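You operate a simulated robot arm through the tools that you are given. There is no shell and no other tool.

You are at the controls of a simulated robot arm. One attempt, no reset.

## Task
Lay the narrow green tile in the tray's corner and close the corner round it.
Fine: tile lengthwise, in the middle; angle bar on its marks and latched, green wing nut tight; leave the other tiles and wing nuts.

It is judged by the outcome, as a careful person would: the job done as asked, and still so three seconds after it is handed in. It fails if anything else is knocked over, pushed out of place, dropped, spilled or broken.

## Robot
A 6-joint arm with a two-finger parallel gripper, fixed in place. Base frame: the origin is at the foot of the arm, x ahead of it, y to its left, z up; the work surface is at about z = 842. Lengths are in mm, angles in rad, forces in N, time in s.
With the tool pointing down near the work surface it reaches from about 340 to 760 mm from the base axis. Its first joint turns from -1.152 to 1.152 rad. Payload 2.45 kg.
Tool frame: the origin (TCP) lies between the finger pads and is the grasp point; the fingertips stand 24 mm ahead of it; z points along the fingers, y is the line along which they close. The gripper opens to 68 mm. The fingers are 17 mm wide and 10 mm thick; the gripper's body (40 by 70 mm) begins 41 mm behind the TCP.
Orientation is told as [roll, pitch, yaw] about the base's x, y, z axes, in that order, counted from this pose: with the fingers straight down and closing along the base's y, the tool's x points along the base's -x, its y along +y and its z along -z.

## Interface
- The arm moves only by the tool send_rows. Its argument "rows" is a list of rows, each an object of numbers (a shift or turn left out is 0, a gripper value left out holds the last): "tx", "ty", "tz": the shift along the tool's x, y, z in units of 300 mm (1.0 is 300 mm); "rx", "ry", "rz": the turn, a rotation vector about the tool's x, y, z in units of 45 degrees (1.0 is 45 degrees); "claw": the finger opening in mm, from 0 to 68. In form: [{"tx": .., "ty": .., "tz": .., "rx": .., "ry": .., "rz": .., "claw": ..}, ...]. A call has 1 to 20 rows; each row is the pose to reach, as a shift and turn from the pose commanded when the call began, along the tool's axes at that moment. A call with a number of a shift or a turn outside -1 to 1 is refused whole. A row lasts 0.2 s, in which the tool goes at most 50 mm and 0.15 rad; a call with a longer step from one row to the next is refused whole, and so is a gripper value outside its range. Where a pose cannot be reached the arm comes as near as it can. A force on the tool above 40 N (or 10 N above the force at the start of the call, whichever is more), or a blocked arm, ends the call early, and 0.2 s more pass. The fingers move at their own pace (about 108 mm/s each) and stop on an object; they squeeze with about 30 N. The grip force told is the motor's: it shows also when the fingers shut on nothing. Time passes only in rows, and 0.2 s behind the last, so rows that repeat a pose let the fingers close. It gives the time, the measured TCP pose, the force on the tool (base axes), the opening and the grip force at its end, in the units of the frame above (readings bear some noise), with the torque about the TCP (base axes, N m) and any sound that the robot's microphone picked up.
- Cameras (640 x 400 px; columns grow to the right, rows downward): "scene" is fixed at [158.9, 409.1, 1477.2]; the picture's right is [-0.82, -0.57, 0.00], its down [-0.32, 0.46, -0.83] and it looks along [0.48, -0.68, -0.56] (base axes); focal length 290 px, centre (320, 200). "wrist" rides on the gripper at [84, 11, -75] in the tool frame; the picture's right is [-0.13, 0.99, 0.00], its down [-0.60, -0.08, -0.79] and it looks along [-0.79, -0.10, 0.61] (tool axes); focal length 251 px, centre (320, 200). There is no depth. A picture from a camera that has moved, and an enlarged one, comes with that camera's place and axes in the base frame and with its lens. The place of the scene camera against the robot may be out by one fixed shift of up to 12 mm in any direction.
- camera(camera): a new picture of that camera. No time passes.
- inspect(camera, box): a new picture of the part [left, top, right, bottom] of that camera's present view, enlarged. No time passes.
- close_job(): hands the job in; it is judged then, once.

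Nothing tells you positions but the pictures and the camera data. Unless the task says otherwise, let go and move clear before handing in.

The tools are called after ">>>" by a JSON object that holds its "name" and its "arguments". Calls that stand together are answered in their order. send_rows: Moves the arm, as the interface text tells. Its arguments: {"type":"object","properties":{"rows":{"type":"array","items":{"type":"object","properties":{"tx":{"type":"number"},"ty":{"type":"number"},"tz":{"type":"number"},"rx":{"type":"number"},"ry":{"type":"number"},"rz":{"type":"number"},"claw":{"type":"number"}}}}},"required":["rows"]} The other tools are called the same way: camera (camera) takes a picture; inspect (camera, box) takes an enlarged picture of a part of a camera's view; close_job () hands the job in.

At the start:

```text
time_s: 0.0
ee_pos: [498.7, 63.2, 1238.3]
ee_rot: [-0.001, 0.001, 0.0]
contact_force: [-0.3, 0.2, -0.3]
wrist_torque: [0.02, 0.02, 0.01]
grip_width: 67.8
grasp_force: 0.1
```

scene: 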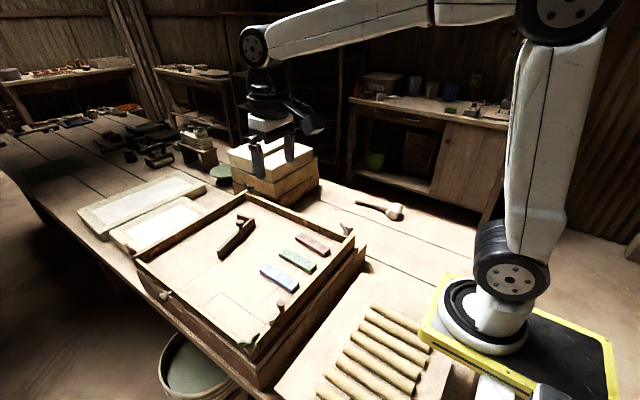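
wrist: 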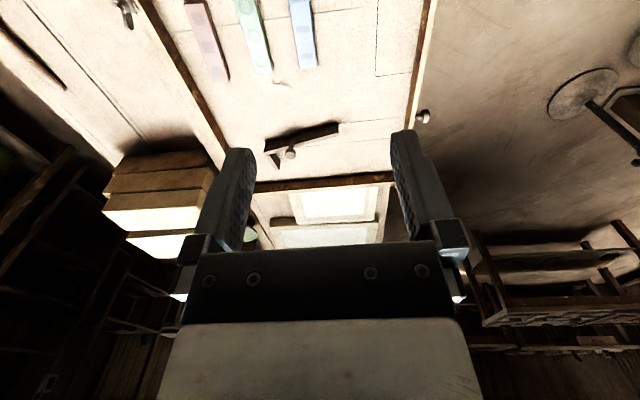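

I see a wooden tray with three tiles (red, green, blue), a dark angle bar lying in it, and wing nuts on the tray rim. I'll look closer before moving.

>>> {"name": "inspect", "arguments": {"camera": "scene", "box": [130, 180, 370, 360]}}

>>> {"name": "inspect", "arguments": {"camera": "scene", "box": [200, 270, 300, 360]}}

>>> {"name": "inspect", "arguments": {"camera": "scene", "box": [200, 200, 280, 270]}}

>>> {"name": "inspect", "arguments": {"camera": "wrist", "box": [100, 0, 460, 220]}}

```text
2.22 times, centred on (250, 270) of scene
camera zoom: at [158.9, 409.1, 1477.2], right [-0.82, -0.57, 0.0], down [-0.32, 0.46, -0.83], along [0.48, -0.68, -0.56], focal length 645 px, centre (476, 44)
```

zoom: 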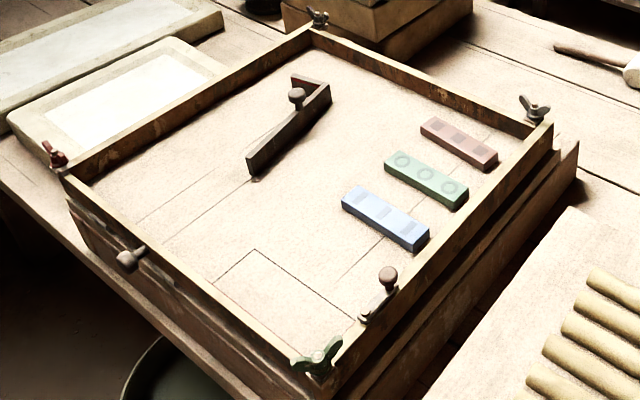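

```text
4.44 times, centred on (250, 315) of scene
camera zoom: at [158.9, 409.1, 1477.2], right [-0.82, -0.57, 0.0], down [-0.32, 0.46, -0.83], along [0.48, -0.68, -0.56], focal length 1291 px, centre (631, -311)
```

zoom: 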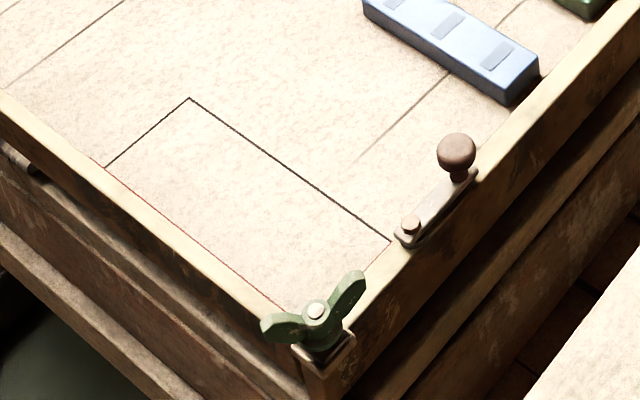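

```text
5.71 times, centred on (240, 235) of scene
camera zoom: at [158.9, 409.1, 1477.2], right [-0.82, -0.57, 0.0], down [-0.32, 0.46, -0.83], along [0.48, -0.68, -0.56], focal length 1659 px, centre (777, 0)
```

zoom: 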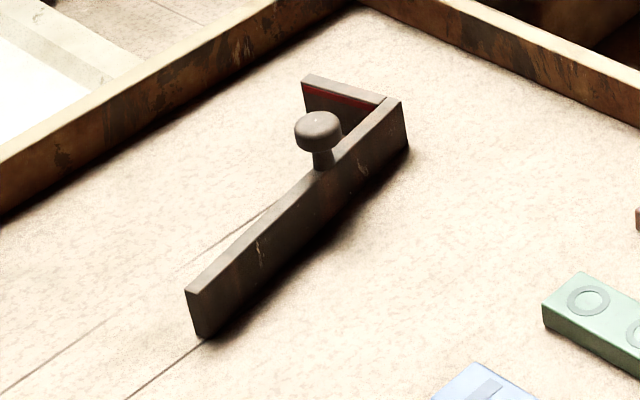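

```text
1.78 times, centred on (280, 110) of wrist
camera zoom: at [415.1, 72.5, 1313.2], right [0.13, 0.99, 0.0], down [0.6, -0.08, 0.79], along [0.79, -0.1, -0.61], focal length 447 px, centre (391, 360)
```

zoom: 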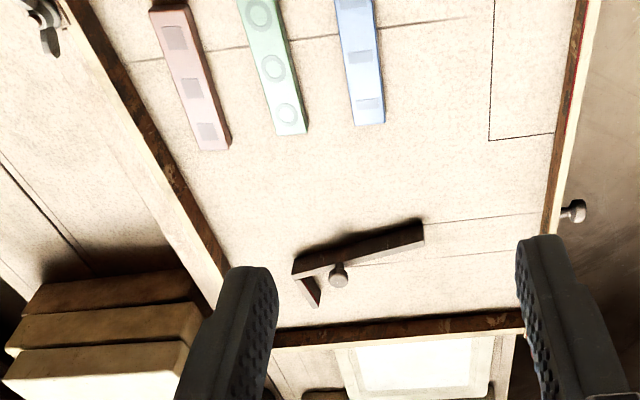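

The corner to close seems to be the near-left one (small x, large y), with marked lines, a green wing nut and a swing latch beside it. I'll move the wrist camera over that corner for a better measurement.

>>> {"name": "send_rows", "arguments": {"rows": [{"tx": 0.065, "ty": 0.072, "tz": 0.073}, {"tx": 0.131, "ty": 0.145, "tz": 0.146}, {"tx": 0.197, "ty": 0.217, "tz": 0.22}, {"tx": 0.263, "ty": 0.29, "tz": 0.293}]}}

>>> {"name": "camera", "arguments": {"camera": "wrist"}}

>>> {"name": "inspect", "arguments": {"camera": "wrist", "box": [240, 0, 500, 160]}}

>>> {"name": "inspect", "arguments": {"camera": "scene", "box": [140, 270, 200, 310]}}

```text
time_s: 1.0
ee_pos: [419.1, 149.4, 1151.2]
ee_rot: [-0.001, 0.0, 0.0]
contact_force: [0.2, -0.6, 0.7]
wrist_torque: [0.02, 0.0, 0.01]
grip_width: 67.8
grasp_force: 0.1
```

```text
taken
camera wrist: at [335.9, 159.7, 1225.3], right [0.13, 0.99, 0.0], down [0.6, -0.08, 0.79], along [0.79, -0.1, -0.61], focal length 251 px, centre (320, 200)
```

wrist: 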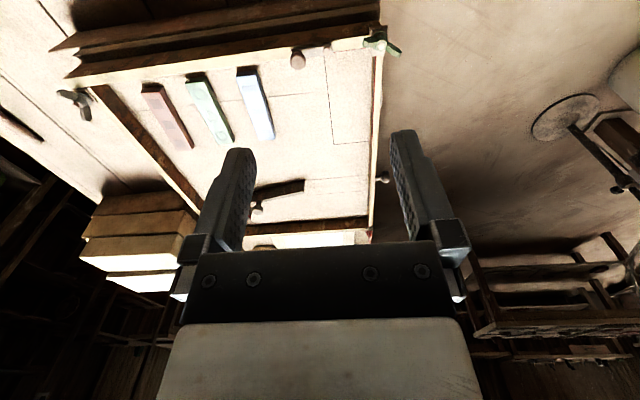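

```text
2.46 times, centred on (370, 80) of wrist
camera zoom: at [335.9, 159.7, 1225.3], right [0.13, 0.99, 0.0], down [0.6, -0.08, 0.79], along [0.79, -0.1, -0.61], focal length 619 px, centre (197, 495)
```

zoom: 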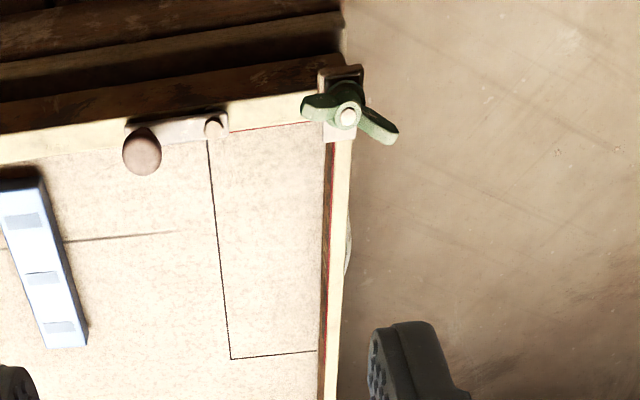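

```text
10.00 times, centred on (170, 290) of scene
camera zoom: at [158.9, 409.1, 1477.2], right [-0.82, -0.57, 0.0], down [-0.32, 0.46, -0.83], along [0.48, -0.68, -0.56], focal length 2904 px, centre (1820, -700)
```

zoom: 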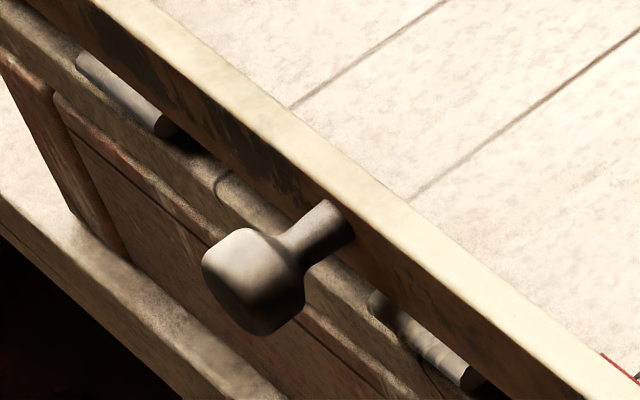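

The tray floor triangulates to about z=842 and the marked pocket spans roughly x 490–658, y 145–212. I'll move lower for sharper measurements of the corner, latch and wing nut.

>>> {"name": "send_rows", "arguments": {"rows": [{"tx": -0.06, "ty": 0.0, "tz": 0.08}, {"tx": -0.13, "ty": 0.0, "tz": 0.16}, {"tx": -0.2, "ty": 0.0, "tz": 0.24}, {"tx": -0.2, "ty": 0.0, "tz": 0.303}]}}

>>> {"name": "inspect", "arguments": {"camera": "wrist", "box": [220, 0, 460, 150]}}

>>> {"name": "inspect", "arguments": {"camera": "wrist", "box": [280, 0, 400, 75]}}

>>> {"name": "camera", "arguments": {"camera": "wrist"}}

```text
time_s: 2.0
ee_pos: [479.4, 149.4, 1061.0]
ee_rot: [-0.001, 0.001, -0.002]
contact_force: [0.2, 0.1, -0.1]
wrist_torque: [-0.04, 0.01, -0.02]
grip_width: 68.2
grasp_force: 0.0
```

```text
2.67 times, centred on (340, 75) of wrist
camera zoom: at [396.1, 159.3, 1133.9], right [0.13, 0.99, 0.0], down [0.6, -0.08, 0.79], along [0.79, -0.1, -0.61], focal length 670 px, centre (267, 533)
```

zoom: 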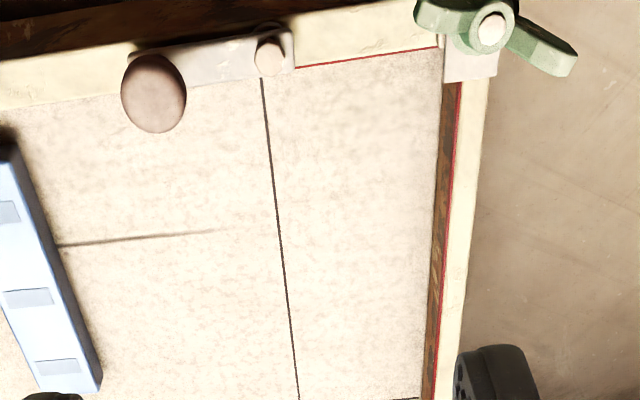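

```text
5.33 times, centred on (340, 38) of wrist
camera zoom: at [396.1, 159.3, 1133.9], right [0.13, 0.99, 0.0], down [0.6, -0.08, 0.79], along [0.79, -0.1, -0.61], focal length 1341 px, centre (213, 1067)
```

zoom: 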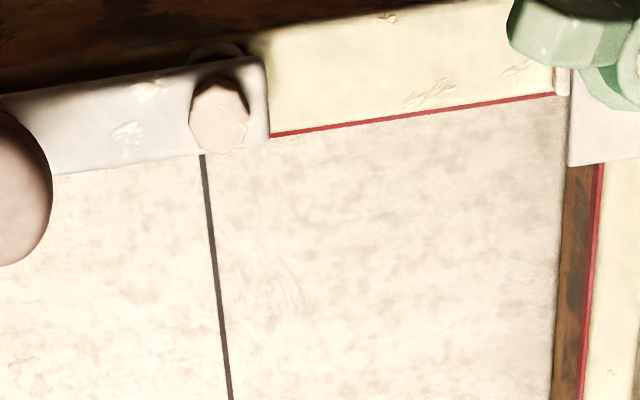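

```text
taken
camera wrist: at [396.1, 159.3, 1133.9], right [0.13, 0.99, 0.0], down [0.6, -0.08, 0.79], along [0.79, -0.1, -0.61], focal length 251 px, centre (320, 200)
```

wrist: 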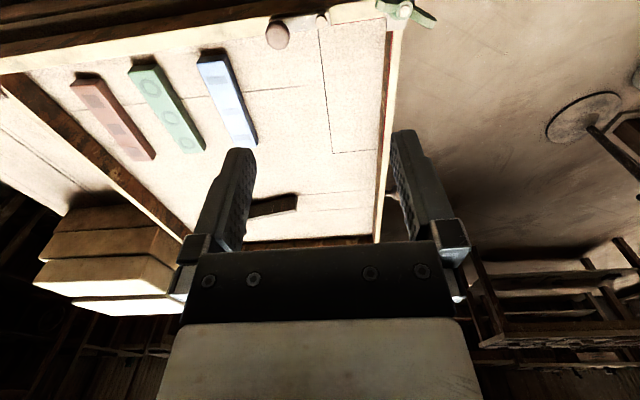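

The near wall's inner face is at x≈480.5, the left wall's at y≈213, the rim top at z≈871, and the mark lines are at y≈144.5 and x≈657. Now I'll look at the angle bar, which lies near the reach limit.

>>> {"name": "send_rows", "arguments": {"rows": [{"tx": -0.1, "ty": -0.1, "tz": -0.02}, {"tx": -0.2, "ty": -0.2, "tz": -0.04}, {"tx": -0.3, "ty": -0.3, "tz": -0.06}, {"tx": -0.4, "ty": -0.4, "tz": -0.08}, {"tx": -0.5, "ty": -0.5, "tz": -0.11}, {"tx": -0.6, "ty": -0.56, "tz": -0.13}]}}

>>> {"name": "camera", "arguments": {"camera": "wrist"}}

>>> {"name": "inspect", "arguments": {"camera": "wrist", "box": [200, 50, 440, 200]}}

>>> {"name": "inspect", "arguments": {"camera": "scene", "box": [100, 140, 420, 340]}}

```text
time_s: 3.4
ee_pos: [659.2, -17.6, 1099.8]
ee_rot: [0.001, 0.0, 0.0]
contact_force: [-0.4, 0.1, 0.6]
wrist_torque: [-0.01, 0.01, 0.0]
grip_width: 68.0
grasp_force: 0.0
```

```text
taken
camera wrist: at [575.8, -9.3, 1174.2], right [0.13, 0.99, 0.0], down [0.6, -0.08, 0.79], along [0.79, -0.1, -0.61], focal length 251 px, centre (320, 200)
```

wrist: 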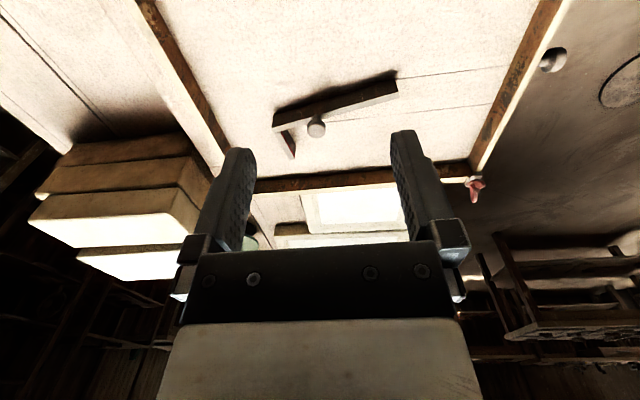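

```text
2.67 times, centred on (320, 125) of wrist
camera zoom: at [575.8, -9.3, 1174.2], right [0.13, 0.99, 0.0], down [0.6, -0.08, 0.79], along [0.79, -0.1, -0.61], focal length 670 px, centre (320, 400)
```

zoom: 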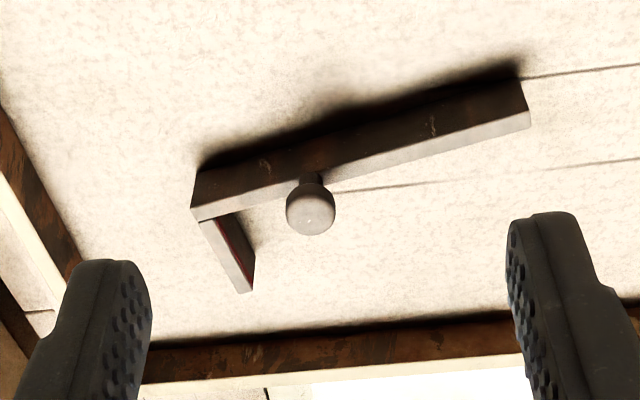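

```text
2.00 times, centred on (260, 240) of scene
camera zoom: at [158.9, 409.1, 1477.2], right [-0.82, -0.57, 0.0], down [-0.32, 0.46, -0.83], along [0.48, -0.68, -0.56], focal length 581 px, centre (440, 120)
```

zoom: 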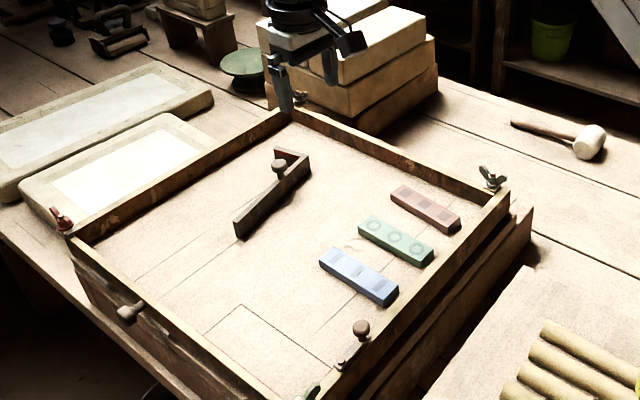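

The bar's outer legs measure about 175 × 68, matching the marks, with a round knob at about (781,-41). Next I'll view the tiles to measure the green one.

>>> {"name": "send_rows", "arguments": {"rows": [{"tx": 0.13, "tz": 0.04}, {"tx": 0.26, "tz": 0.08}, {"tx": 0.39, "tz": 0.12}, {"tx": 0.52, "tz": 0.16}, {"tx": 0.64, "tz": 0.2}]}}

>>> {"name": "camera", "arguments": {"camera": "wrist"}}

>>> {"name": "inspect", "arguments": {"camera": "wrist", "box": [220, 0, 420, 125]}}

```text
time_s: 4.6
ee_pos: [467.3, -17.2, 1040.0]
ee_rot: [0.0, 0.001, 0.0]
contact_force: [0.6, -0.2, -0.1]
wrist_torque: [0.02, 0.01, 0.0]
grip_width: 67.7
grasp_force: 0.0
```

```text
taken
camera wrist: at [383.9, -8.5, 1113.6], right [0.13, 0.99, 0.0], down [0.6, -0.08, 0.79], along [0.79, -0.1, -0.61], focal length 251 px, centre (320, 200)
```

wrist: 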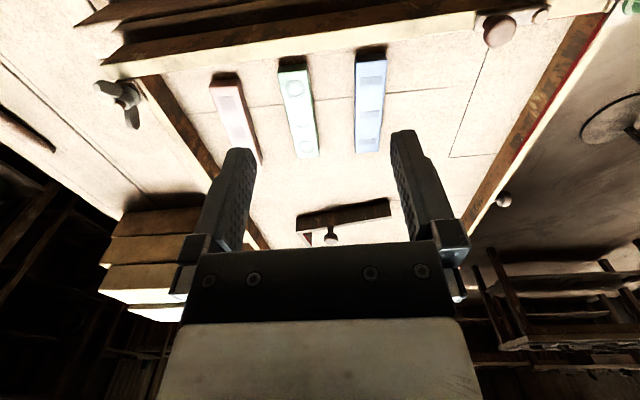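

```text
3.20 times, centred on (320, 62) of wrist
camera zoom: at [383.9, -8.5, 1113.6], right [0.13, 0.99, 0.0], down [0.6, -0.08, 0.79], along [0.79, -0.1, -0.61], focal length 805 px, centre (320, 640)
```

zoom: 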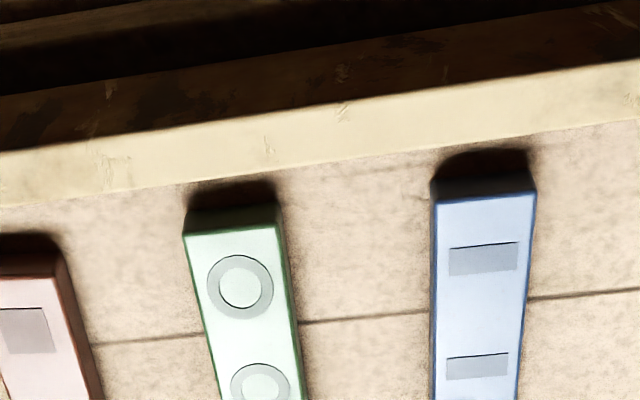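

The green tile appears centred near (557,-53), about 115×29×17 mm, lying along x with ample gaps to its neighbours. I'll hover above it at moderate height and check.

>>> {"name": "send_rows", "arguments": {"rows": [{"tx": -0.1, "ty": -0.04, "tz": 0.1, "claw": 48}, {"tx": -0.2, "ty": -0.08, "tz": 0.2, "claw": 48}, {"tx": -0.3, "ty": -0.121, "tz": 0.3, "claw": 48}, {"tx": -0.3, "ty": -0.121, "tz": 0.4, "claw": 48}]}}

>>> {"name": "camera", "arguments": {"camera": "wrist"}}

>>> {"name": "inspect", "arguments": {"camera": "wrist", "box": [200, 20, 440, 170]}}

```text
time_s: 5.6
ee_pos: [558.7, -53.9, 919.6]
ee_rot: [-0.001, -0.001, 0.0]
contact_force: [0.5, 0.3, 0.3]
wrist_torque: [0.01, -0.01, -0.01]
grip_width: 48.1
grasp_force: 0.1
```

```text
taken
camera wrist: at [474.7, -44.8, 993.3], right [0.13, 0.99, 0.0], down [0.6, -0.08, 0.79], along [0.79, -0.1, -0.61], focal length 251 px, centre (320, 200)
```

wrist: 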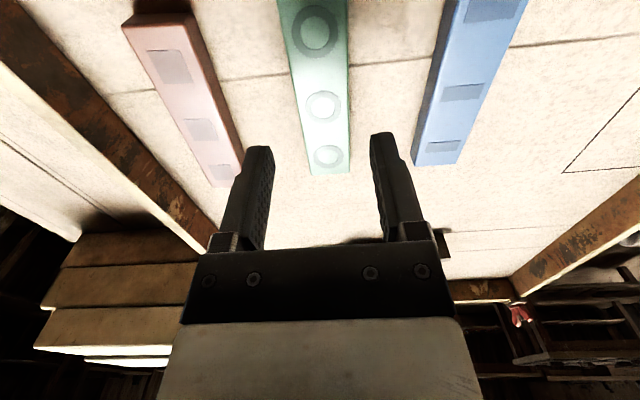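

```text
2.67 times, centred on (320, 95) of wrist
camera zoom: at [474.7, -44.8, 993.3], right [0.13, 0.99, 0.0], down [0.6, -0.08, 0.79], along [0.79, -0.1, -0.61], focal length 670 px, centre (320, 480)
```

zoom: 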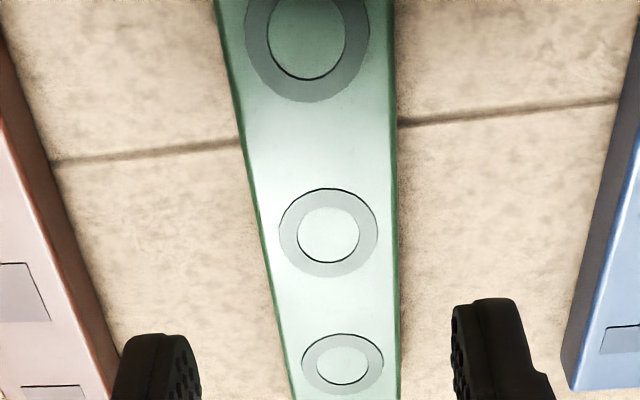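

The tile's middle ring sits directly under the TCP at (558.7,-53.9). I'll descend and grip it.

>>> {"name": "send_rows", "arguments": {"rows": [{"tz": 0.06, "rz": 0.026, "ty": 0.001}, {"tz": 0.12, "rz": 0.026, "ty": 0.001}, {"tz": 0.165, "rz": 0.026, "ty": 0.001}, {"tz": 0.165, "rz": 0.026, "ty": 0.001}, {"tz": 0.165, "rz": 0.026, "ty": 0.001, "claw": 15}, {"tz": 0.165, "rz": 0.026, "ty": 0.001, "claw": 15}, {"tz": 0.165, "rz": 0.026, "ty": 0.001, "claw": 15}]}}

>>> {"name": "camera", "arguments": {"camera": "wrist"}}

```text
time_s: 7.2
ee_pos: [557.4, -54.4, 869.7]
ee_rot: [0.0, 0.002, -0.02]
contact_force: [0.8, -0.2, 0.2]
wrist_torque: [-0.03, -0.15, 0.01]
grip_width: 31.2
grasp_force: 29.9
```

```text
taken
camera wrist: at [474.5, -42.9, 943.6], right [0.15, 0.99, 0.0], down [0.6, -0.09, 0.79], along [0.78, -0.12, -0.61], focal length 251 px, centre (320, 200)
```

wrist: 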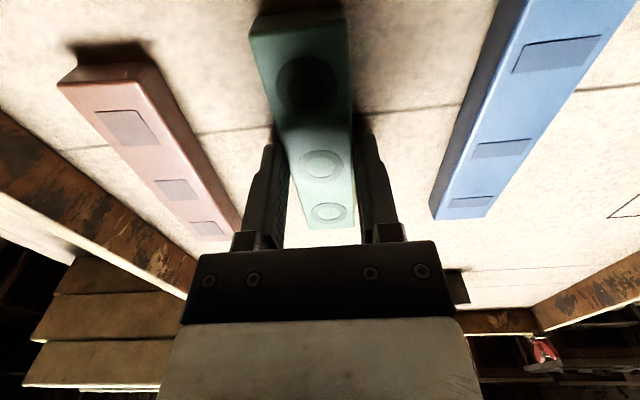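

The tile is held (31 mm wide). I'll lift it and carry it over the pocket at hover height.

>>> {"name": "send_rows", "arguments": {"rows": [{"tz": -0.05}, {"tz": -0.12}, {"tz": -0.2}, {"tz": -0.2, "ty": 0.1}, {"tz": -0.2, "ty": 0.23, "rz": -0.01}, {"tz": -0.2, "ty": 0.36, "rz": -0.02}, {"tz": -0.2, "ty": 0.49, "rz": -0.026}, {"tz": -0.2, "ty": 0.62, "rz": -0.026}, {"tz": -0.2, "ty": 0.73, "tx": -0.006, "rz": -0.026}, {"tz": -0.2, "ty": 0.792, "tx": -0.006, "rz": -0.026}, {"tz": -0.2, "ty": 0.792, "tx": -0.006, "rz": -0.026}]}}

>>> {"name": "camera", "arguments": {"camera": "wrist"}}

>>> {"name": "inspect", "arguments": {"camera": "scene", "box": [160, 220, 320, 340]}}

```text
time_s: 9.6
ee_pos: [565.3, 183.7, 928.7]
ee_rot: [0.0, -0.001, 0.0]
contact_force: [-0.8, 0.2, -1.5]
wrist_torque: [0.03, 0.01, -0.01]
grip_width: 31.2
grasp_force: 30.2
```

```text
taken
camera wrist: at [481.0, 192.9, 1003.3], right [0.13, 0.99, 0.0], down [0.6, -0.08, 0.79], along [0.79, -0.1, -0.61], focal length 251 px, centre (320, 200)
```

wrist: 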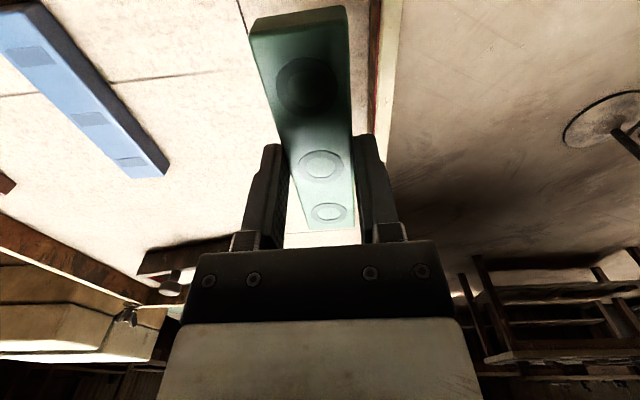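

```text
3.33 times, centred on (240, 280) of scene
camera zoom: at [158.9, 409.1, 1477.2], right [-0.82, -0.57, 0.0], down [-0.32, 0.46, -0.83], along [0.48, -0.68, -0.56], focal length 968 px, centre (587, -67)
```

zoom: 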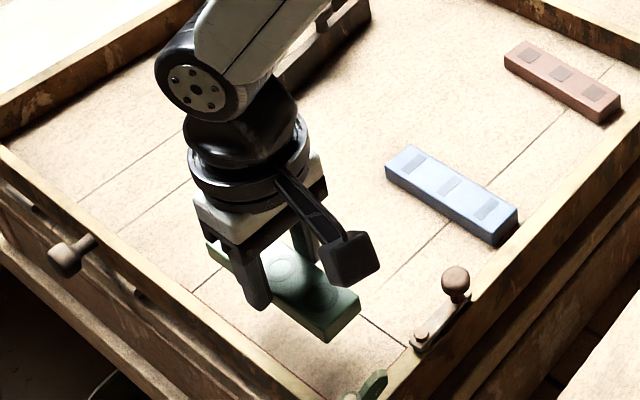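

The tile hovers at (565,183.5). I'll lower it to the floor and release with a small opening to avoid the wall.

>>> {"name": "send_rows", "arguments": {"rows": [{"tz": 0.05}, {"tz": 0.1}, {"tz": 0.14}, {"tz": 0.17}, {"tz": 0.19}, {"tz": 0.198}, {"tz": 0.198}]}}

>>> {"name": "camera", "arguments": {"camera": "wrist"}}

>>> {"name": "inspect", "arguments": {"camera": "wrist", "box": [200, 0, 440, 150]}}

>>> {"name": "inspect", "arguments": {"camera": "scene", "box": [180, 260, 280, 345]}}

```text
time_s: 11.2
ee_pos: [564.4, 182.7, 872.1]
ee_rot: [-0.001, 0.001, -0.001]
contact_force: [-0.3, 0.3, -0.8]
wrist_torque: [-0.01, -0.02, -0.01]
grip_width: 31.3
grasp_force: 29.8
```

```text
taken
camera wrist: at [480.6, 192.8, 944.7], right [0.13, 0.99, 0.0], down [0.6, -0.08, 0.79], along [0.79, -0.1, -0.61], focal length 251 px, centre (320, 200)
```

wrist: 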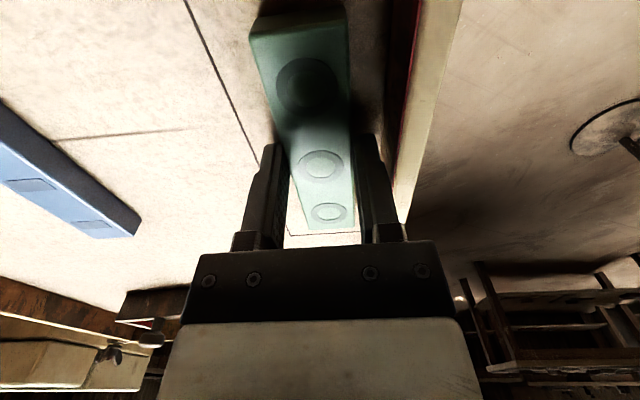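

```text
2.67 times, centred on (320, 75) of wrist
camera zoom: at [480.6, 192.8, 944.7], right [0.13, 0.99, 0.0], down [0.6, -0.08, 0.79], along [0.79, -0.1, -0.61], focal length 670 px, centre (320, 533)
```

zoom: 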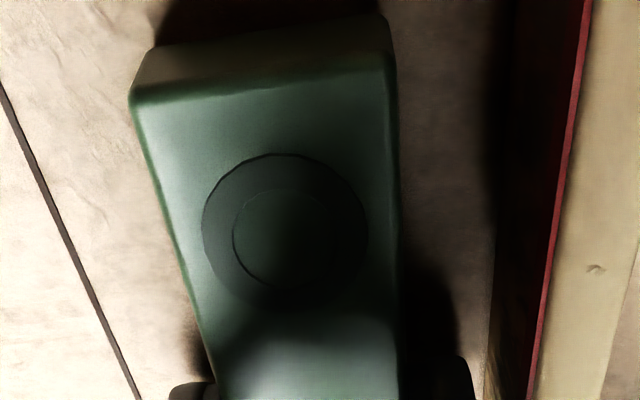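

```text
4.71 times, centred on (230, 302) of scene
camera zoom: at [158.9, 409.1, 1477.2], right [-0.82, -0.57, 0.0], down [-0.32, 0.46, -0.83], along [0.48, -0.68, -0.56], focal length 1366 px, centre (744, -282)
```

zoom: 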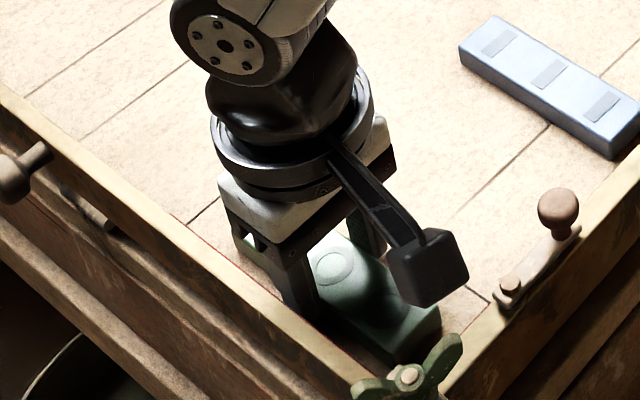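

The tile is nearly on the floor, centred in the pocket. I'll lower the last couple of millimetres, then release slightly and lift away.

>>> {"name": "send_rows", "arguments": {"rows": [{"tz": 0.003}, {"tz": 0.006}, {"tz": 0.006}]}}

```text
time_s: 12.0
ee_pos: [564.8, 183.2, 869.9]
ee_rot: [0.0, -0.002, -0.001]
contact_force: [-3.9, -0.9, 14.5]
wrist_torque: [-0.08, 0.17, -0.01]
grip_width: 31.3
grasp_force: 29.9
```

The tile is on the floor (contact felt). Releasing with a small opening and lifting.

>>> {"name": "send_rows", "arguments": {"rows": [{"tz": -0.003, "claw": 35.5}, {"tz": -0.003, "claw": 35.5}, {"tz": -0.03, "claw": 35.5}, {"tz": -0.1, "claw": 35.5}, {"tz": -0.22, "claw": 35.5}, {"tz": -0.35, "claw": 50}, {"tz": -0.5, "claw": 68}, {"tz": -0.5, "tx": 0.15, "claw": 68}, {"tz": -0.5, "tx": 0.25, "claw": 68}]}}

>>> {"name": "camera", "arguments": {"camera": "wrist"}}

>>> {"name": "inspect", "arguments": {"camera": "wrist", "box": [220, 0, 460, 150]}}

>>> {"name": "inspect", "arguments": {"camera": "scene", "box": [180, 260, 280, 345]}}

```text
time_s: 14.0
ee_pos: [488.8, 182.7, 1017.9]
ee_rot: [0.0, 0.0, 0.0]
contact_force: [0.6, 0.1, -0.8]
wrist_torque: [0.02, -0.01, 0.04]
grip_width: 68.0
grasp_force: 0.0
```

```text
taken
camera wrist: at [405.1, 192.2, 1092.2], right [0.13, 0.99, 0.0], down [0.6, -0.08, 0.79], along [0.79, -0.1, -0.61], focal length 251 px, centre (320, 200)
```

wrist: 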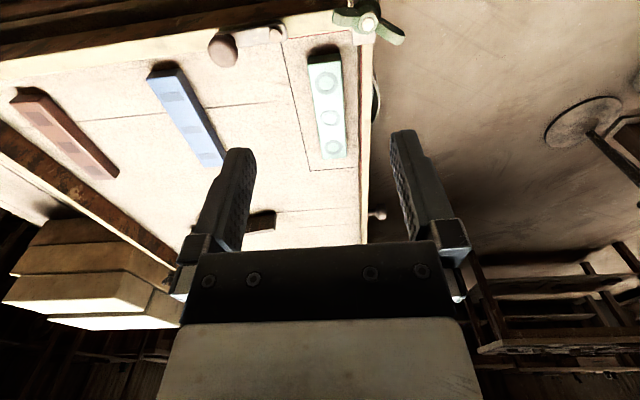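

```text
2.67 times, centred on (340, 75) of wrist
camera zoom: at [405.1, 192.2, 1092.2], right [0.13, 0.99, 0.0], down [0.6, -0.08, 0.79], along [0.79, -0.1, -0.61], focal length 670 px, centre (267, 533)
```

zoom: 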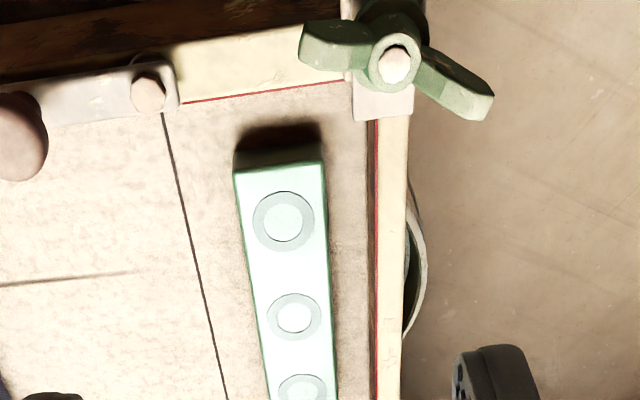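

```text
4.71 times, centred on (230, 302) of scene
camera zoom: at [158.9, 409.1, 1477.2], right [-0.82, -0.57, 0.0], down [-0.32, 0.46, -0.83], along [0.48, -0.68, -0.56], focal length 1366 px, centre (744, -282)
```

zoom: 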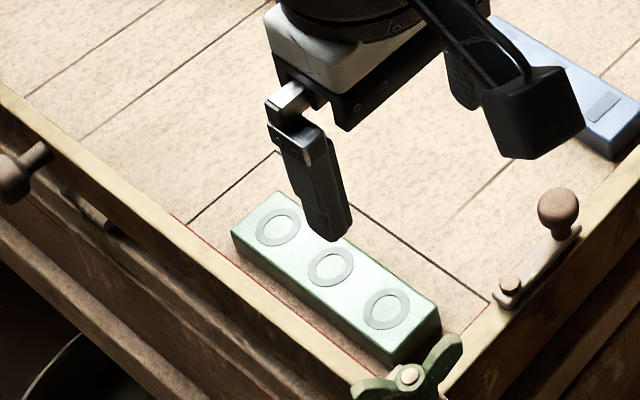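

The tile lies straight and centred at about (565,182.5). Now I'll head to the angle bar, tilting the fingers outward slightly for reach to hold it by its knob.

>>> {"name": "send_rows", "arguments": {"rows": [{"tx": -0.1, "ty": -0.09}, {"tx": -0.2, "ty": -0.18}, {"tx": -0.3, "ty": -0.27}, {"tx": -0.4, "ty": -0.36, "claw": 46}, {"tx": -0.5, "ty": -0.45, "claw": 46, "ry": -0.1}, {"tx": -0.6, "ty": -0.54, "ry": -0.2}, {"tx": -0.7, "ty": -0.63, "ry": -0.3}, {"tx": -0.8, "ty": -0.72, "ry": -0.382}, {"tx": -0.87, "ty": -0.746, "ry": -0.382}, {"tx": -0.87, "ty": -0.746, "ry": -0.382}]}}

>>> {"name": "camera", "arguments": {"camera": "wrist"}}

>>> {"name": "inspect", "arguments": {"camera": "wrist", "box": [220, 50, 420, 175]}}

```text
time_s: 16.2
ee_pos: [750.8, -40.1, 1019.5]
ee_rot: [0.0, -0.3, 0.0]
contact_force: [0.3, 0.3, -0.7]
wrist_torque: [-0.02, 0.0, 0.01]
grip_width: 45.7
grasp_force: 0.1
```

```text
taken
camera wrist: at [648.9, -31.4, 1064.3], right [0.12, 0.99, 0.04], down [0.34, -0.08, 0.94], along [0.93, -0.1, -0.35], focal length 251 px, centre (320, 200)
```

wrist: 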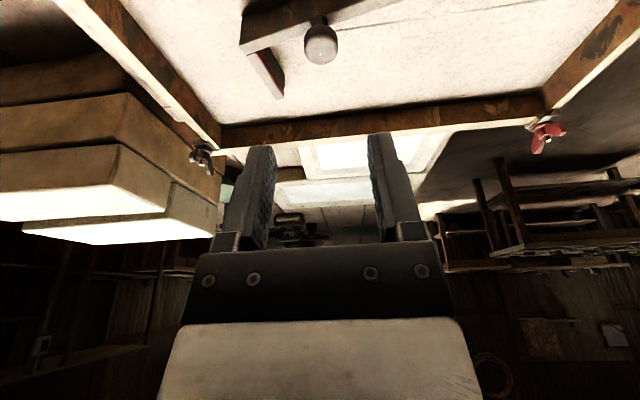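

```text
3.20 times, centred on (320, 112) of wrist
camera zoom: at [648.9, -31.4, 1064.3], right [0.12, 0.99, 0.04], down [0.34, -0.08, 0.94], along [0.93, -0.1, -0.35], focal length 805 px, centre (320, 480)
```

zoom: 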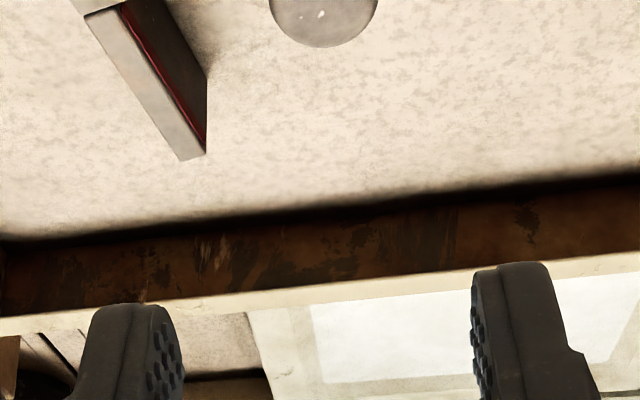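

The knob is confirmed at about (780,-40.5). Descending with the tilted, opened fingers straddling it.

>>> {"name": "send_rows", "arguments": {"rows": [{"tx": 0.01, "tz": 0.12}, {"tx": 0.02, "tz": 0.24}, {"tx": 0.03, "tz": 0.33}, {"tx": 0.03, "tz": 0.37}, {"tx": 0.03, "tz": 0.39}, {"tx": 0.03, "tz": 0.4}, {"tx": 0.03, "tz": 0.4}]}}

>>> {"name": "camera", "arguments": {"camera": "wrist"}}

>>> {"name": "inspect", "arguments": {"camera": "scene", "box": [190, 190, 290, 270]}}

```text
time_s: 17.8
ee_pos: [777.1, -40.9, 901.1]
ee_rot: [-0.002, -0.3, -0.001]
contact_force: [-0.9, 0.6, -0.5]
wrist_torque: [0.0, 0.04, -0.01]
grip_width: 45.8
grasp_force: 0.1
```

```text
taken
camera wrist: at [675.3, -30.9, 947.4], right [0.12, 0.99, 0.04], down [0.34, -0.08, 0.94], along [0.93, -0.1, -0.35], focal length 251 px, centre (320, 200)
```

wrist: 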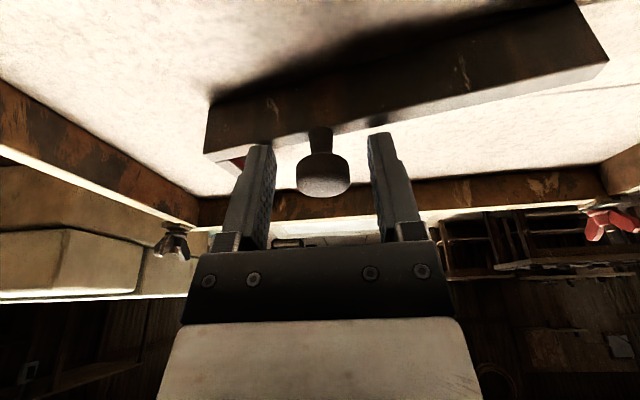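

```text
5.00 times, centred on (240, 230) of scene
camera zoom: at [158.9, 409.1, 1477.2], right [-0.82, -0.57, 0.0], down [-0.32, 0.46, -0.83], along [0.48, -0.68, -0.56], focal length 1452 px, centre (720, 50)
```

zoom: 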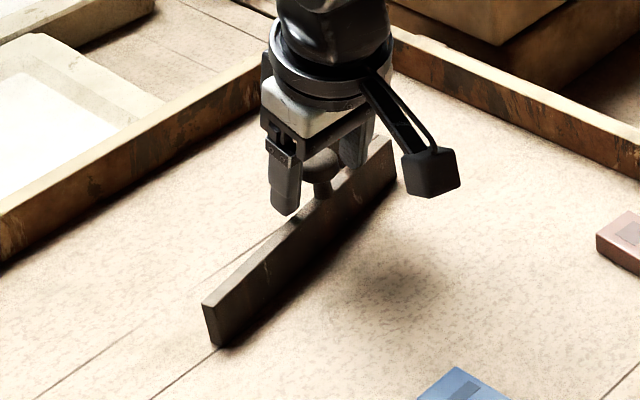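

The knob cap sits between the fingers. Closing on it.

>>> {"name": "send_rows", "arguments": {"rows": [{"claw": 15}, {"claw": 15}, {"claw": 15}]}}

>>> {"name": "camera", "arguments": {"camera": "wrist"}}

```text
time_s: 18.6
ee_pos: [777.3, -40.1, 901.4]
ee_rot: [-0.002, -0.3, 0.0]
contact_force: [0.5, 2.3, -0.7]
wrist_torque: [0.04, 0.06, 0.0]
grip_width: 24.2
grasp_force: 29.9
```

```text
taken
camera wrist: at [675.2, -30.8, 947.5], right [0.12, 0.99, 0.04], down [0.34, -0.08, 0.94], along [0.93, -0.1, -0.35], focal length 251 px, centre (320, 200)
```

wrist: 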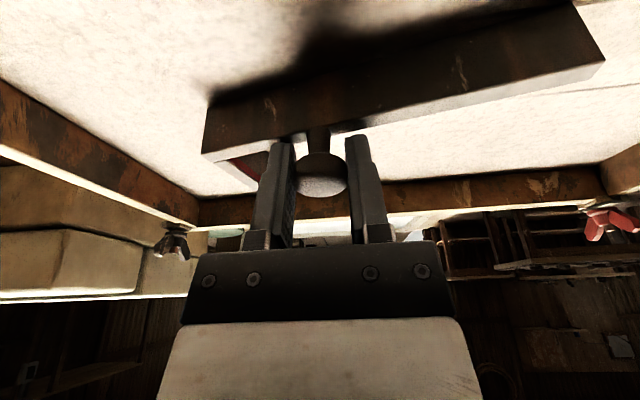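

The knob is gripped. I'll slide the bar 100 mm toward the base along the floor, keeping well short of the tiles.

>>> {"name": "send_rows", "arguments": {"rows": [{"tx": 0.04, "tz": -0.0135}, {"tx": 0.08, "tz": -0.0258}, {"tx": 0.12, "tz": -0.0382}, {"tx": 0.16, "tz": -0.0506}, {"tx": 0.2, "tz": -0.0629}, {"tx": 0.24, "tz": -0.0753}, {"tx": 0.28, "tz": -0.0877}, {"tx": 0.3184, "tz": -0.0995}, {"tx": 0.3184, "tz": -0.0985}]}}

>>> {"name": "camera", "arguments": {"camera": "wrist"}}

>>> {"name": "inspect", "arguments": {"camera": "scene", "box": [160, 180, 340, 315]}}

```text
time_s: 20.6
ee_pos: [676.0, -39.5, 902.1]
ee_rot: [0.001, -0.3, -0.001]
contact_force: [2.3, 0.6, 3.8]
wrist_torque: [-0.07, -0.03, 0.02]
grip_width: 24.1
grasp_force: 29.7
```

```text
taken
camera wrist: at [574.9, -30.9, 947.5], right [0.12, 0.99, 0.04], down [0.34, -0.08, 0.94], along [0.93, -0.1, -0.35], focal length 251 px, centre (320, 200)
```

wrist: 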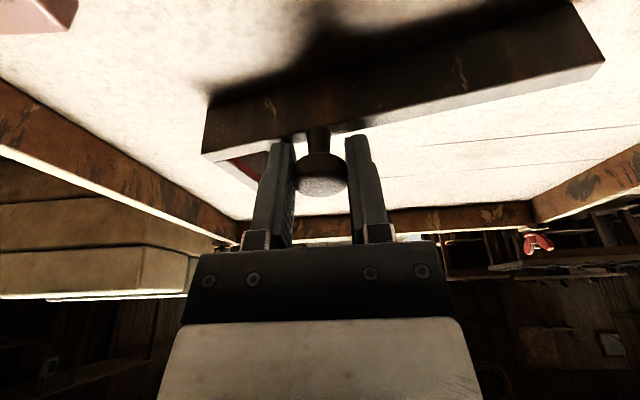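

```text
2.96 times, centred on (250, 248) of scene
camera zoom: at [158.9, 409.1, 1477.2], right [-0.82, -0.57, 0.0], down [-0.32, 0.46, -0.83], along [0.48, -0.68, -0.56], focal length 860 px, centre (527, 59)
```

zoom: 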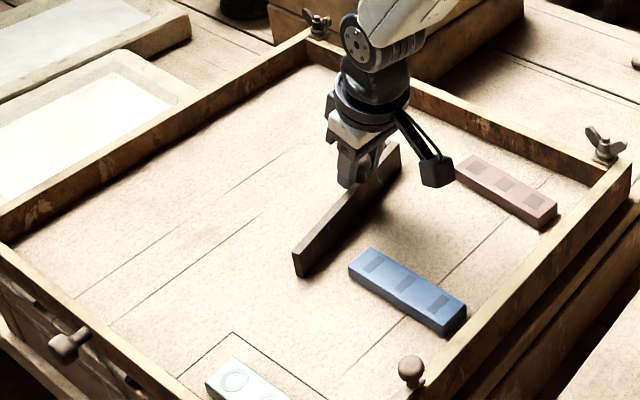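

The bar slid cleanly. I'll release the knob, back off, and get a precise look at the bar from above with a vertical tool.

>>> {"name": "send_rows", "arguments": {"rows": [{"claw": 46}, {"claw": 46}, {"tz": -0.08, "claw": 46}, {"tz": -0.2, "claw": 46}, {"tz": -0.3, "tx": 0.04, "ry": 0.1}, {"tz": -0.4, "tx": 0.1, "ry": 0.2}, {"tz": -0.48, "tx": 0.16, "ry": 0.3}, {"tz": -0.513, "tx": 0.19, "ry": 0.382}, {"tz": -0.513, "tx": 0.19, "ry": 0.382}]}}

>>> {"name": "camera", "arguments": {"camera": "wrist"}}

>>> {"name": "inspect", "arguments": {"camera": "wrist", "box": [220, 70, 420, 195]}}

```text
time_s: 22.6
ee_pos: [577.1, -40.2, 1031.6]
ee_rot: [0.001, -0.001, -0.002]
contact_force: [0.7, 0.4, -0.5]
wrist_torque: [-0.02, 0.02, 0.02]
grip_width: 46.0
grasp_force: 0.0
```

```text
taken
camera wrist: at [493.3, -31.3, 1106.3], right [0.13, 0.99, 0.0], down [0.6, -0.08, 0.79], along [0.79, -0.1, -0.61], focal length 251 px, centre (320, 200)
```

wrist: 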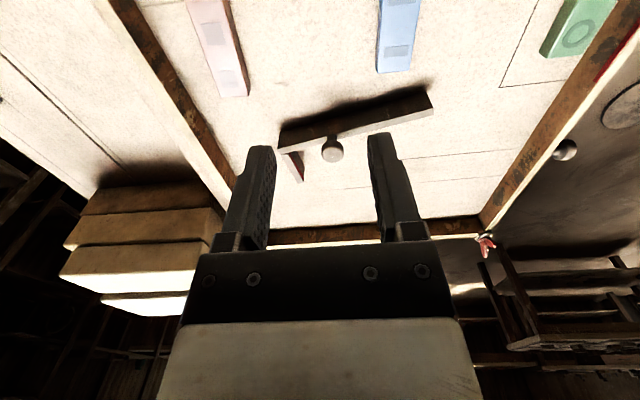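

```text
3.20 times, centred on (320, 132) of wrist
camera zoom: at [493.3, -31.3, 1106.3], right [0.13, 0.99, 0.0], down [0.6, -0.08, 0.79], along [0.79, -0.1, -0.61], focal length 805 px, centre (320, 416)
```

zoom: 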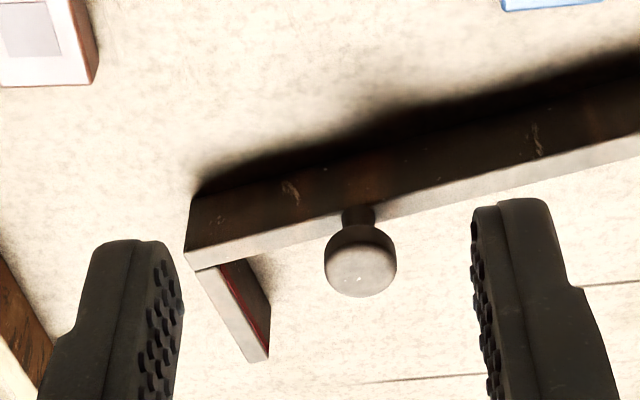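

The bar now runs from B≈(683,-104) to A≈(650,65). I'll rotate the gripper about -79.5° so it closes across the long leg, beside the knob.

>>> {"name": "send_rows", "arguments": {"rows": [{"tx": -0.06, "ty": 0.02, "tz": 0.02, "rz": 0.18}, {"tx": -0.12, "ty": 0.04, "tz": 0.04, "rz": 0.36}, {"tx": -0.19, "ty": 0.06, "tz": 0.06, "rz": 0.54}, {"tx": -0.25, "ty": 0.084, "tz": 0.08, "rz": 0.72}, {"tx": -0.31, "ty": 0.084, "tz": 0.105, "rz": 0.885}, {"tx": -0.31, "ty": 0.084, "tz": 0.105, "rz": 0.885}]}}

>>> {"name": "send_rows", "arguments": {"rows": [{"rz": 0.18}, {"rz": 0.36}, {"rz": 0.54}, {"rz": 0.72}, {"rz": 0.882}, {"rz": 0.882}]}}

>>> {"name": "camera", "arguments": {"camera": "wrist"}}

>>> {"name": "inspect", "arguments": {"camera": "wrist", "box": [220, 50, 420, 175]}}

>>> {"name": "inspect", "arguments": {"camera": "scene", "box": [160, 180, 340, 315]}}

```text
time_s: 24.0
ee_pos: [670.4, -14.2, 1000.3]
ee_rot: [0.0, 0.0, -0.695]
contact_force: [-0.2, -1.1, -0.1]
wrist_torque: [0.02, 0.02, 0.0]
grip_width: 45.7
grasp_force: 0.0
```

```text
time_s: 25.4
ee_pos: [669.7, -14.6, 1001.1]
ee_rot: [-0.002, -0.001, -1.389]
contact_force: [-0.7, 0.3, -0.6]
wrist_torque: [-0.03, -0.03, -0.01]
grip_width: 45.9
grasp_force: 0.0
```

```text
taken
camera wrist: at [666.5, 68.2, 1073.8], right [1.0, 0.05, 0.0], down [0.03, -0.61, 0.79], along [0.04, -0.79, -0.61], focal length 251 px, centre (320, 200)
```

wrist: 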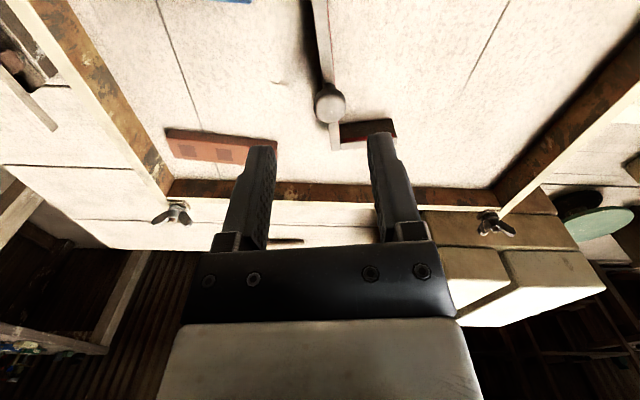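

```text
3.20 times, centred on (320, 112) of wrist
camera zoom: at [666.5, 68.2, 1073.8], right [1.0, 0.05, 0.0], down [0.03, -0.61, 0.79], along [0.04, -0.79, -0.61], focal length 805 px, centre (320, 480)
```

zoom: 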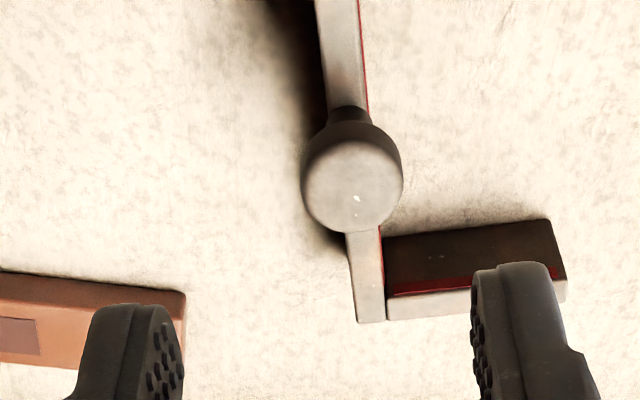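

```text
2.96 times, centred on (250, 248) of scene
camera zoom: at [158.9, 409.1, 1477.2], right [-0.82, -0.57, 0.0], down [-0.32, 0.46, -0.83], along [0.48, -0.68, -0.56], focal length 860 px, centre (527, 59)
```

zoom: 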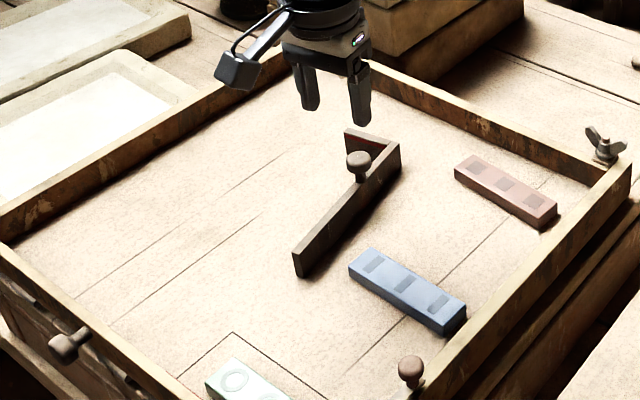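

Red edging marks the inner sides of the bar, matching the red wall edges, so the outer edges go on the black lines. I'll shift 5 mm in x to centre on the leg, descend and grip it.

>>> {"name": "send_rows", "arguments": {"rows": [{"tx": -0.003, "ty": 0.015, "tz": 0.1}, {"tx": -0.003, "ty": 0.015, "tz": 0.2}, {"tx": -0.003, "ty": 0.015, "tz": 0.3}, {"tx": -0.003, "ty": 0.015, "tz": 0.36}, {"tx": -0.003, "ty": 0.015, "tz": 0.388}, {"tx": -0.003, "ty": 0.015, "tz": 0.388}]}}

>>> {"name": "camera", "arguments": {"camera": "wrist"}}

>>> {"name": "inspect", "arguments": {"camera": "scene", "box": [200, 200, 280, 260]}}

```text
time_s: 26.8
ee_pos: [673.2, -15.0, 883.6]
ee_rot: [0.0, 0.0, -1.386]
contact_force: [-0.1, 0.4, -0.5]
wrist_torque: [0.0, 0.04, 0.0]
grip_width: 45.9
grasp_force: 0.1
```

```text
taken
camera wrist: at [670.8, 68.2, 957.3], right [1.0, 0.05, 0.0], down [0.03, -0.61, 0.79], along [0.04, -0.79, -0.61], focal length 251 px, centre (320, 200)
```

wrist: 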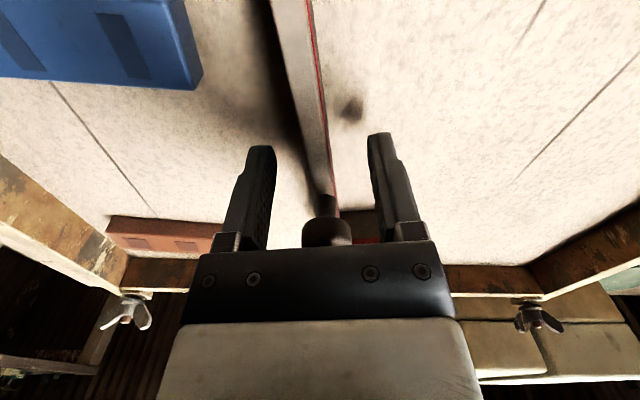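

```text
6.67 times, centred on (240, 230) of scene
camera zoom: at [158.9, 409.1, 1477.2], right [-0.82, -0.57, 0.0], down [-0.32, 0.46, -0.83], along [0.48, -0.68, -0.56], focal length 1936 px, centre (853, 0)
```

zoom: 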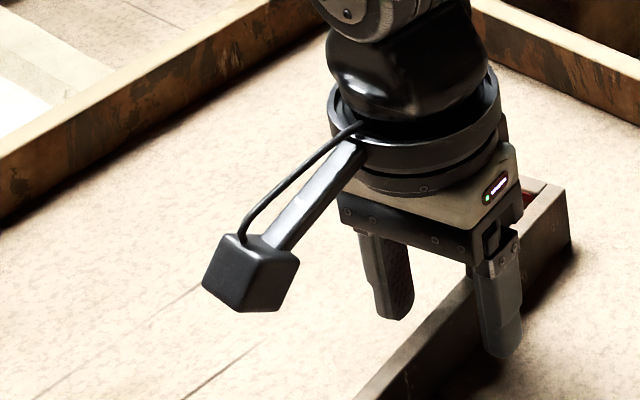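

The fingers straddle the leg. Closing.

>>> {"name": "send_rows", "arguments": {"rows": [{"claw": 20}, {"claw": 4}, {"claw": 4}, {"claw": 4}]}}

>>> {"name": "camera", "arguments": {"camera": "wrist"}}

```text
time_s: 27.8
ee_pos: [674.5, -14.6, 884.1]
ee_rot: [0.002, 0.001, -1.387]
contact_force: [-0.2, -0.4, 0.1]
wrist_torque: [0.03, 0.0, 0.08]
grip_width: 9.6
grasp_force: 29.9
```

```text
taken
camera wrist: at [670.6, 68.2, 957.4], right [1.0, 0.05, 0.0], down [0.03, -0.61, 0.79], along [0.04, -0.79, -0.61], focal length 251 px, centre (320, 200)
```

wrist: 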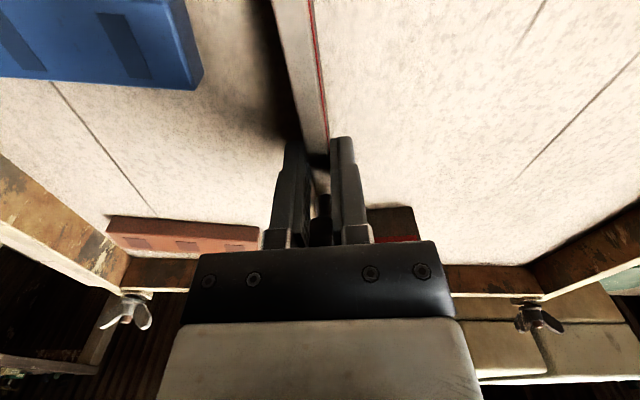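

The leg is held (≈9.6 mm thick). Lifting, then turning it back 79.5° while carrying it towards the corner.

>>> {"name": "send_rows", "arguments": {"rows": [{"tz": -0.03}, {"tz": -0.1}, {"tz": -0.18}, {"tz": -0.25}, {"tz": -0.25, "tx": 0.06, "ty": -0.02, "rz": -0.12}, {"tz": -0.25, "tx": 0.14, "ty": -0.05, "rz": -0.27}, {"tz": -0.25, "tx": 0.24, "ty": -0.09, "rz": -0.42}, {"tz": -0.25, "tx": 0.34, "ty": -0.13, "rz": -0.57}, {"tz": -0.25, "tx": 0.44, "ty": -0.17, "rz": -0.72}, {"tz": -0.25, "tx": 0.52, "ty": -0.21, "rz": -0.84}, {"tz": -0.25, "tx": 0.567, "ty": -0.232, "rz": -0.885}, {"tz": -0.25, "tx": 0.567, "ty": -0.232, "rz": -0.885}]}}

>>> {"name": "send_rows", "arguments": {"rows": [{"rz": -0.12}, {"rz": -0.27}, {"rz": -0.42}, {"rz": -0.57}, {"rz": -0.72}, {"rz": -0.84}, {"rz": -0.88}, {"rz": -0.88}]}}

>>> {"name": "camera", "arguments": {"camera": "wrist"}}

>>> {"name": "inspect", "arguments": {"camera": "scene", "box": [160, 200, 320, 340]}}

```text
time_s: 30.4
ee_pos: [576.2, 140.0, 959.6]
ee_rot: [0.0, 0.0, -0.691]
contact_force: [-0.5, -1.0, -4.6]
wrist_torque: [0.08, 0.13, 0.02]
grip_width: 9.9
grasp_force: 30.1
```

```text
time_s: 32.2
ee_pos: [575.1, 140.0, 959.5]
ee_rot: [0.0, 0.0, 0.0]
contact_force: [-0.2, 0.3, -4.9]
wrist_torque: [-0.05, 0.12, -0.01]
grip_width: 9.8
grasp_force: 30.8
```

```text
taken
camera wrist: at [492.0, 149.1, 1032.8], right [0.13, 0.99, 0.0], down [0.6, -0.08, 0.79], along [0.79, -0.1, -0.61], focal length 251 px, centre (320, 200)
```

wrist: 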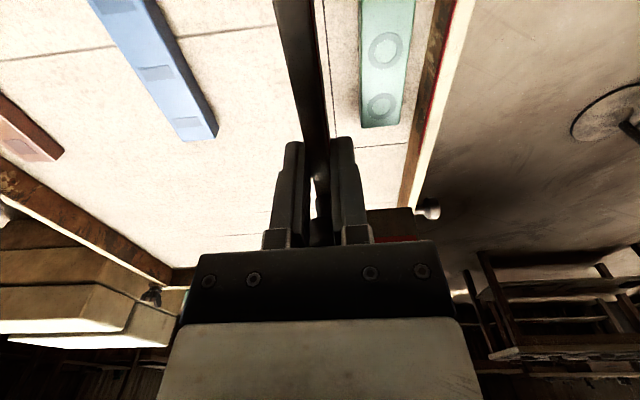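

```text
2.86 times, centred on (240, 270) of scene
camera zoom: at [159.0, 409.1, 1477.2], right [-0.82, -0.57, 0.0], down [-0.32, 0.46, -0.83], along [0.48, -0.68, -0.56], focal length 830 px, centre (549, 0)
```

zoom: 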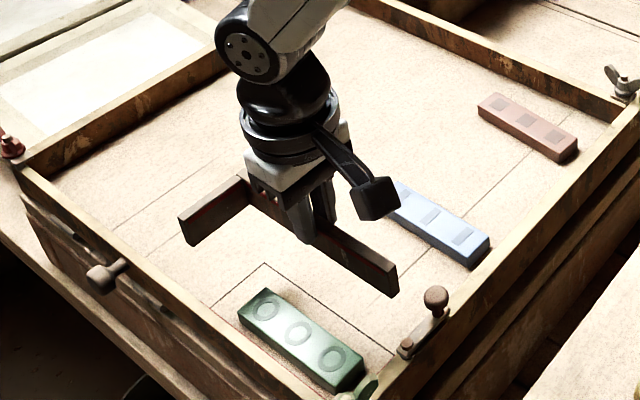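

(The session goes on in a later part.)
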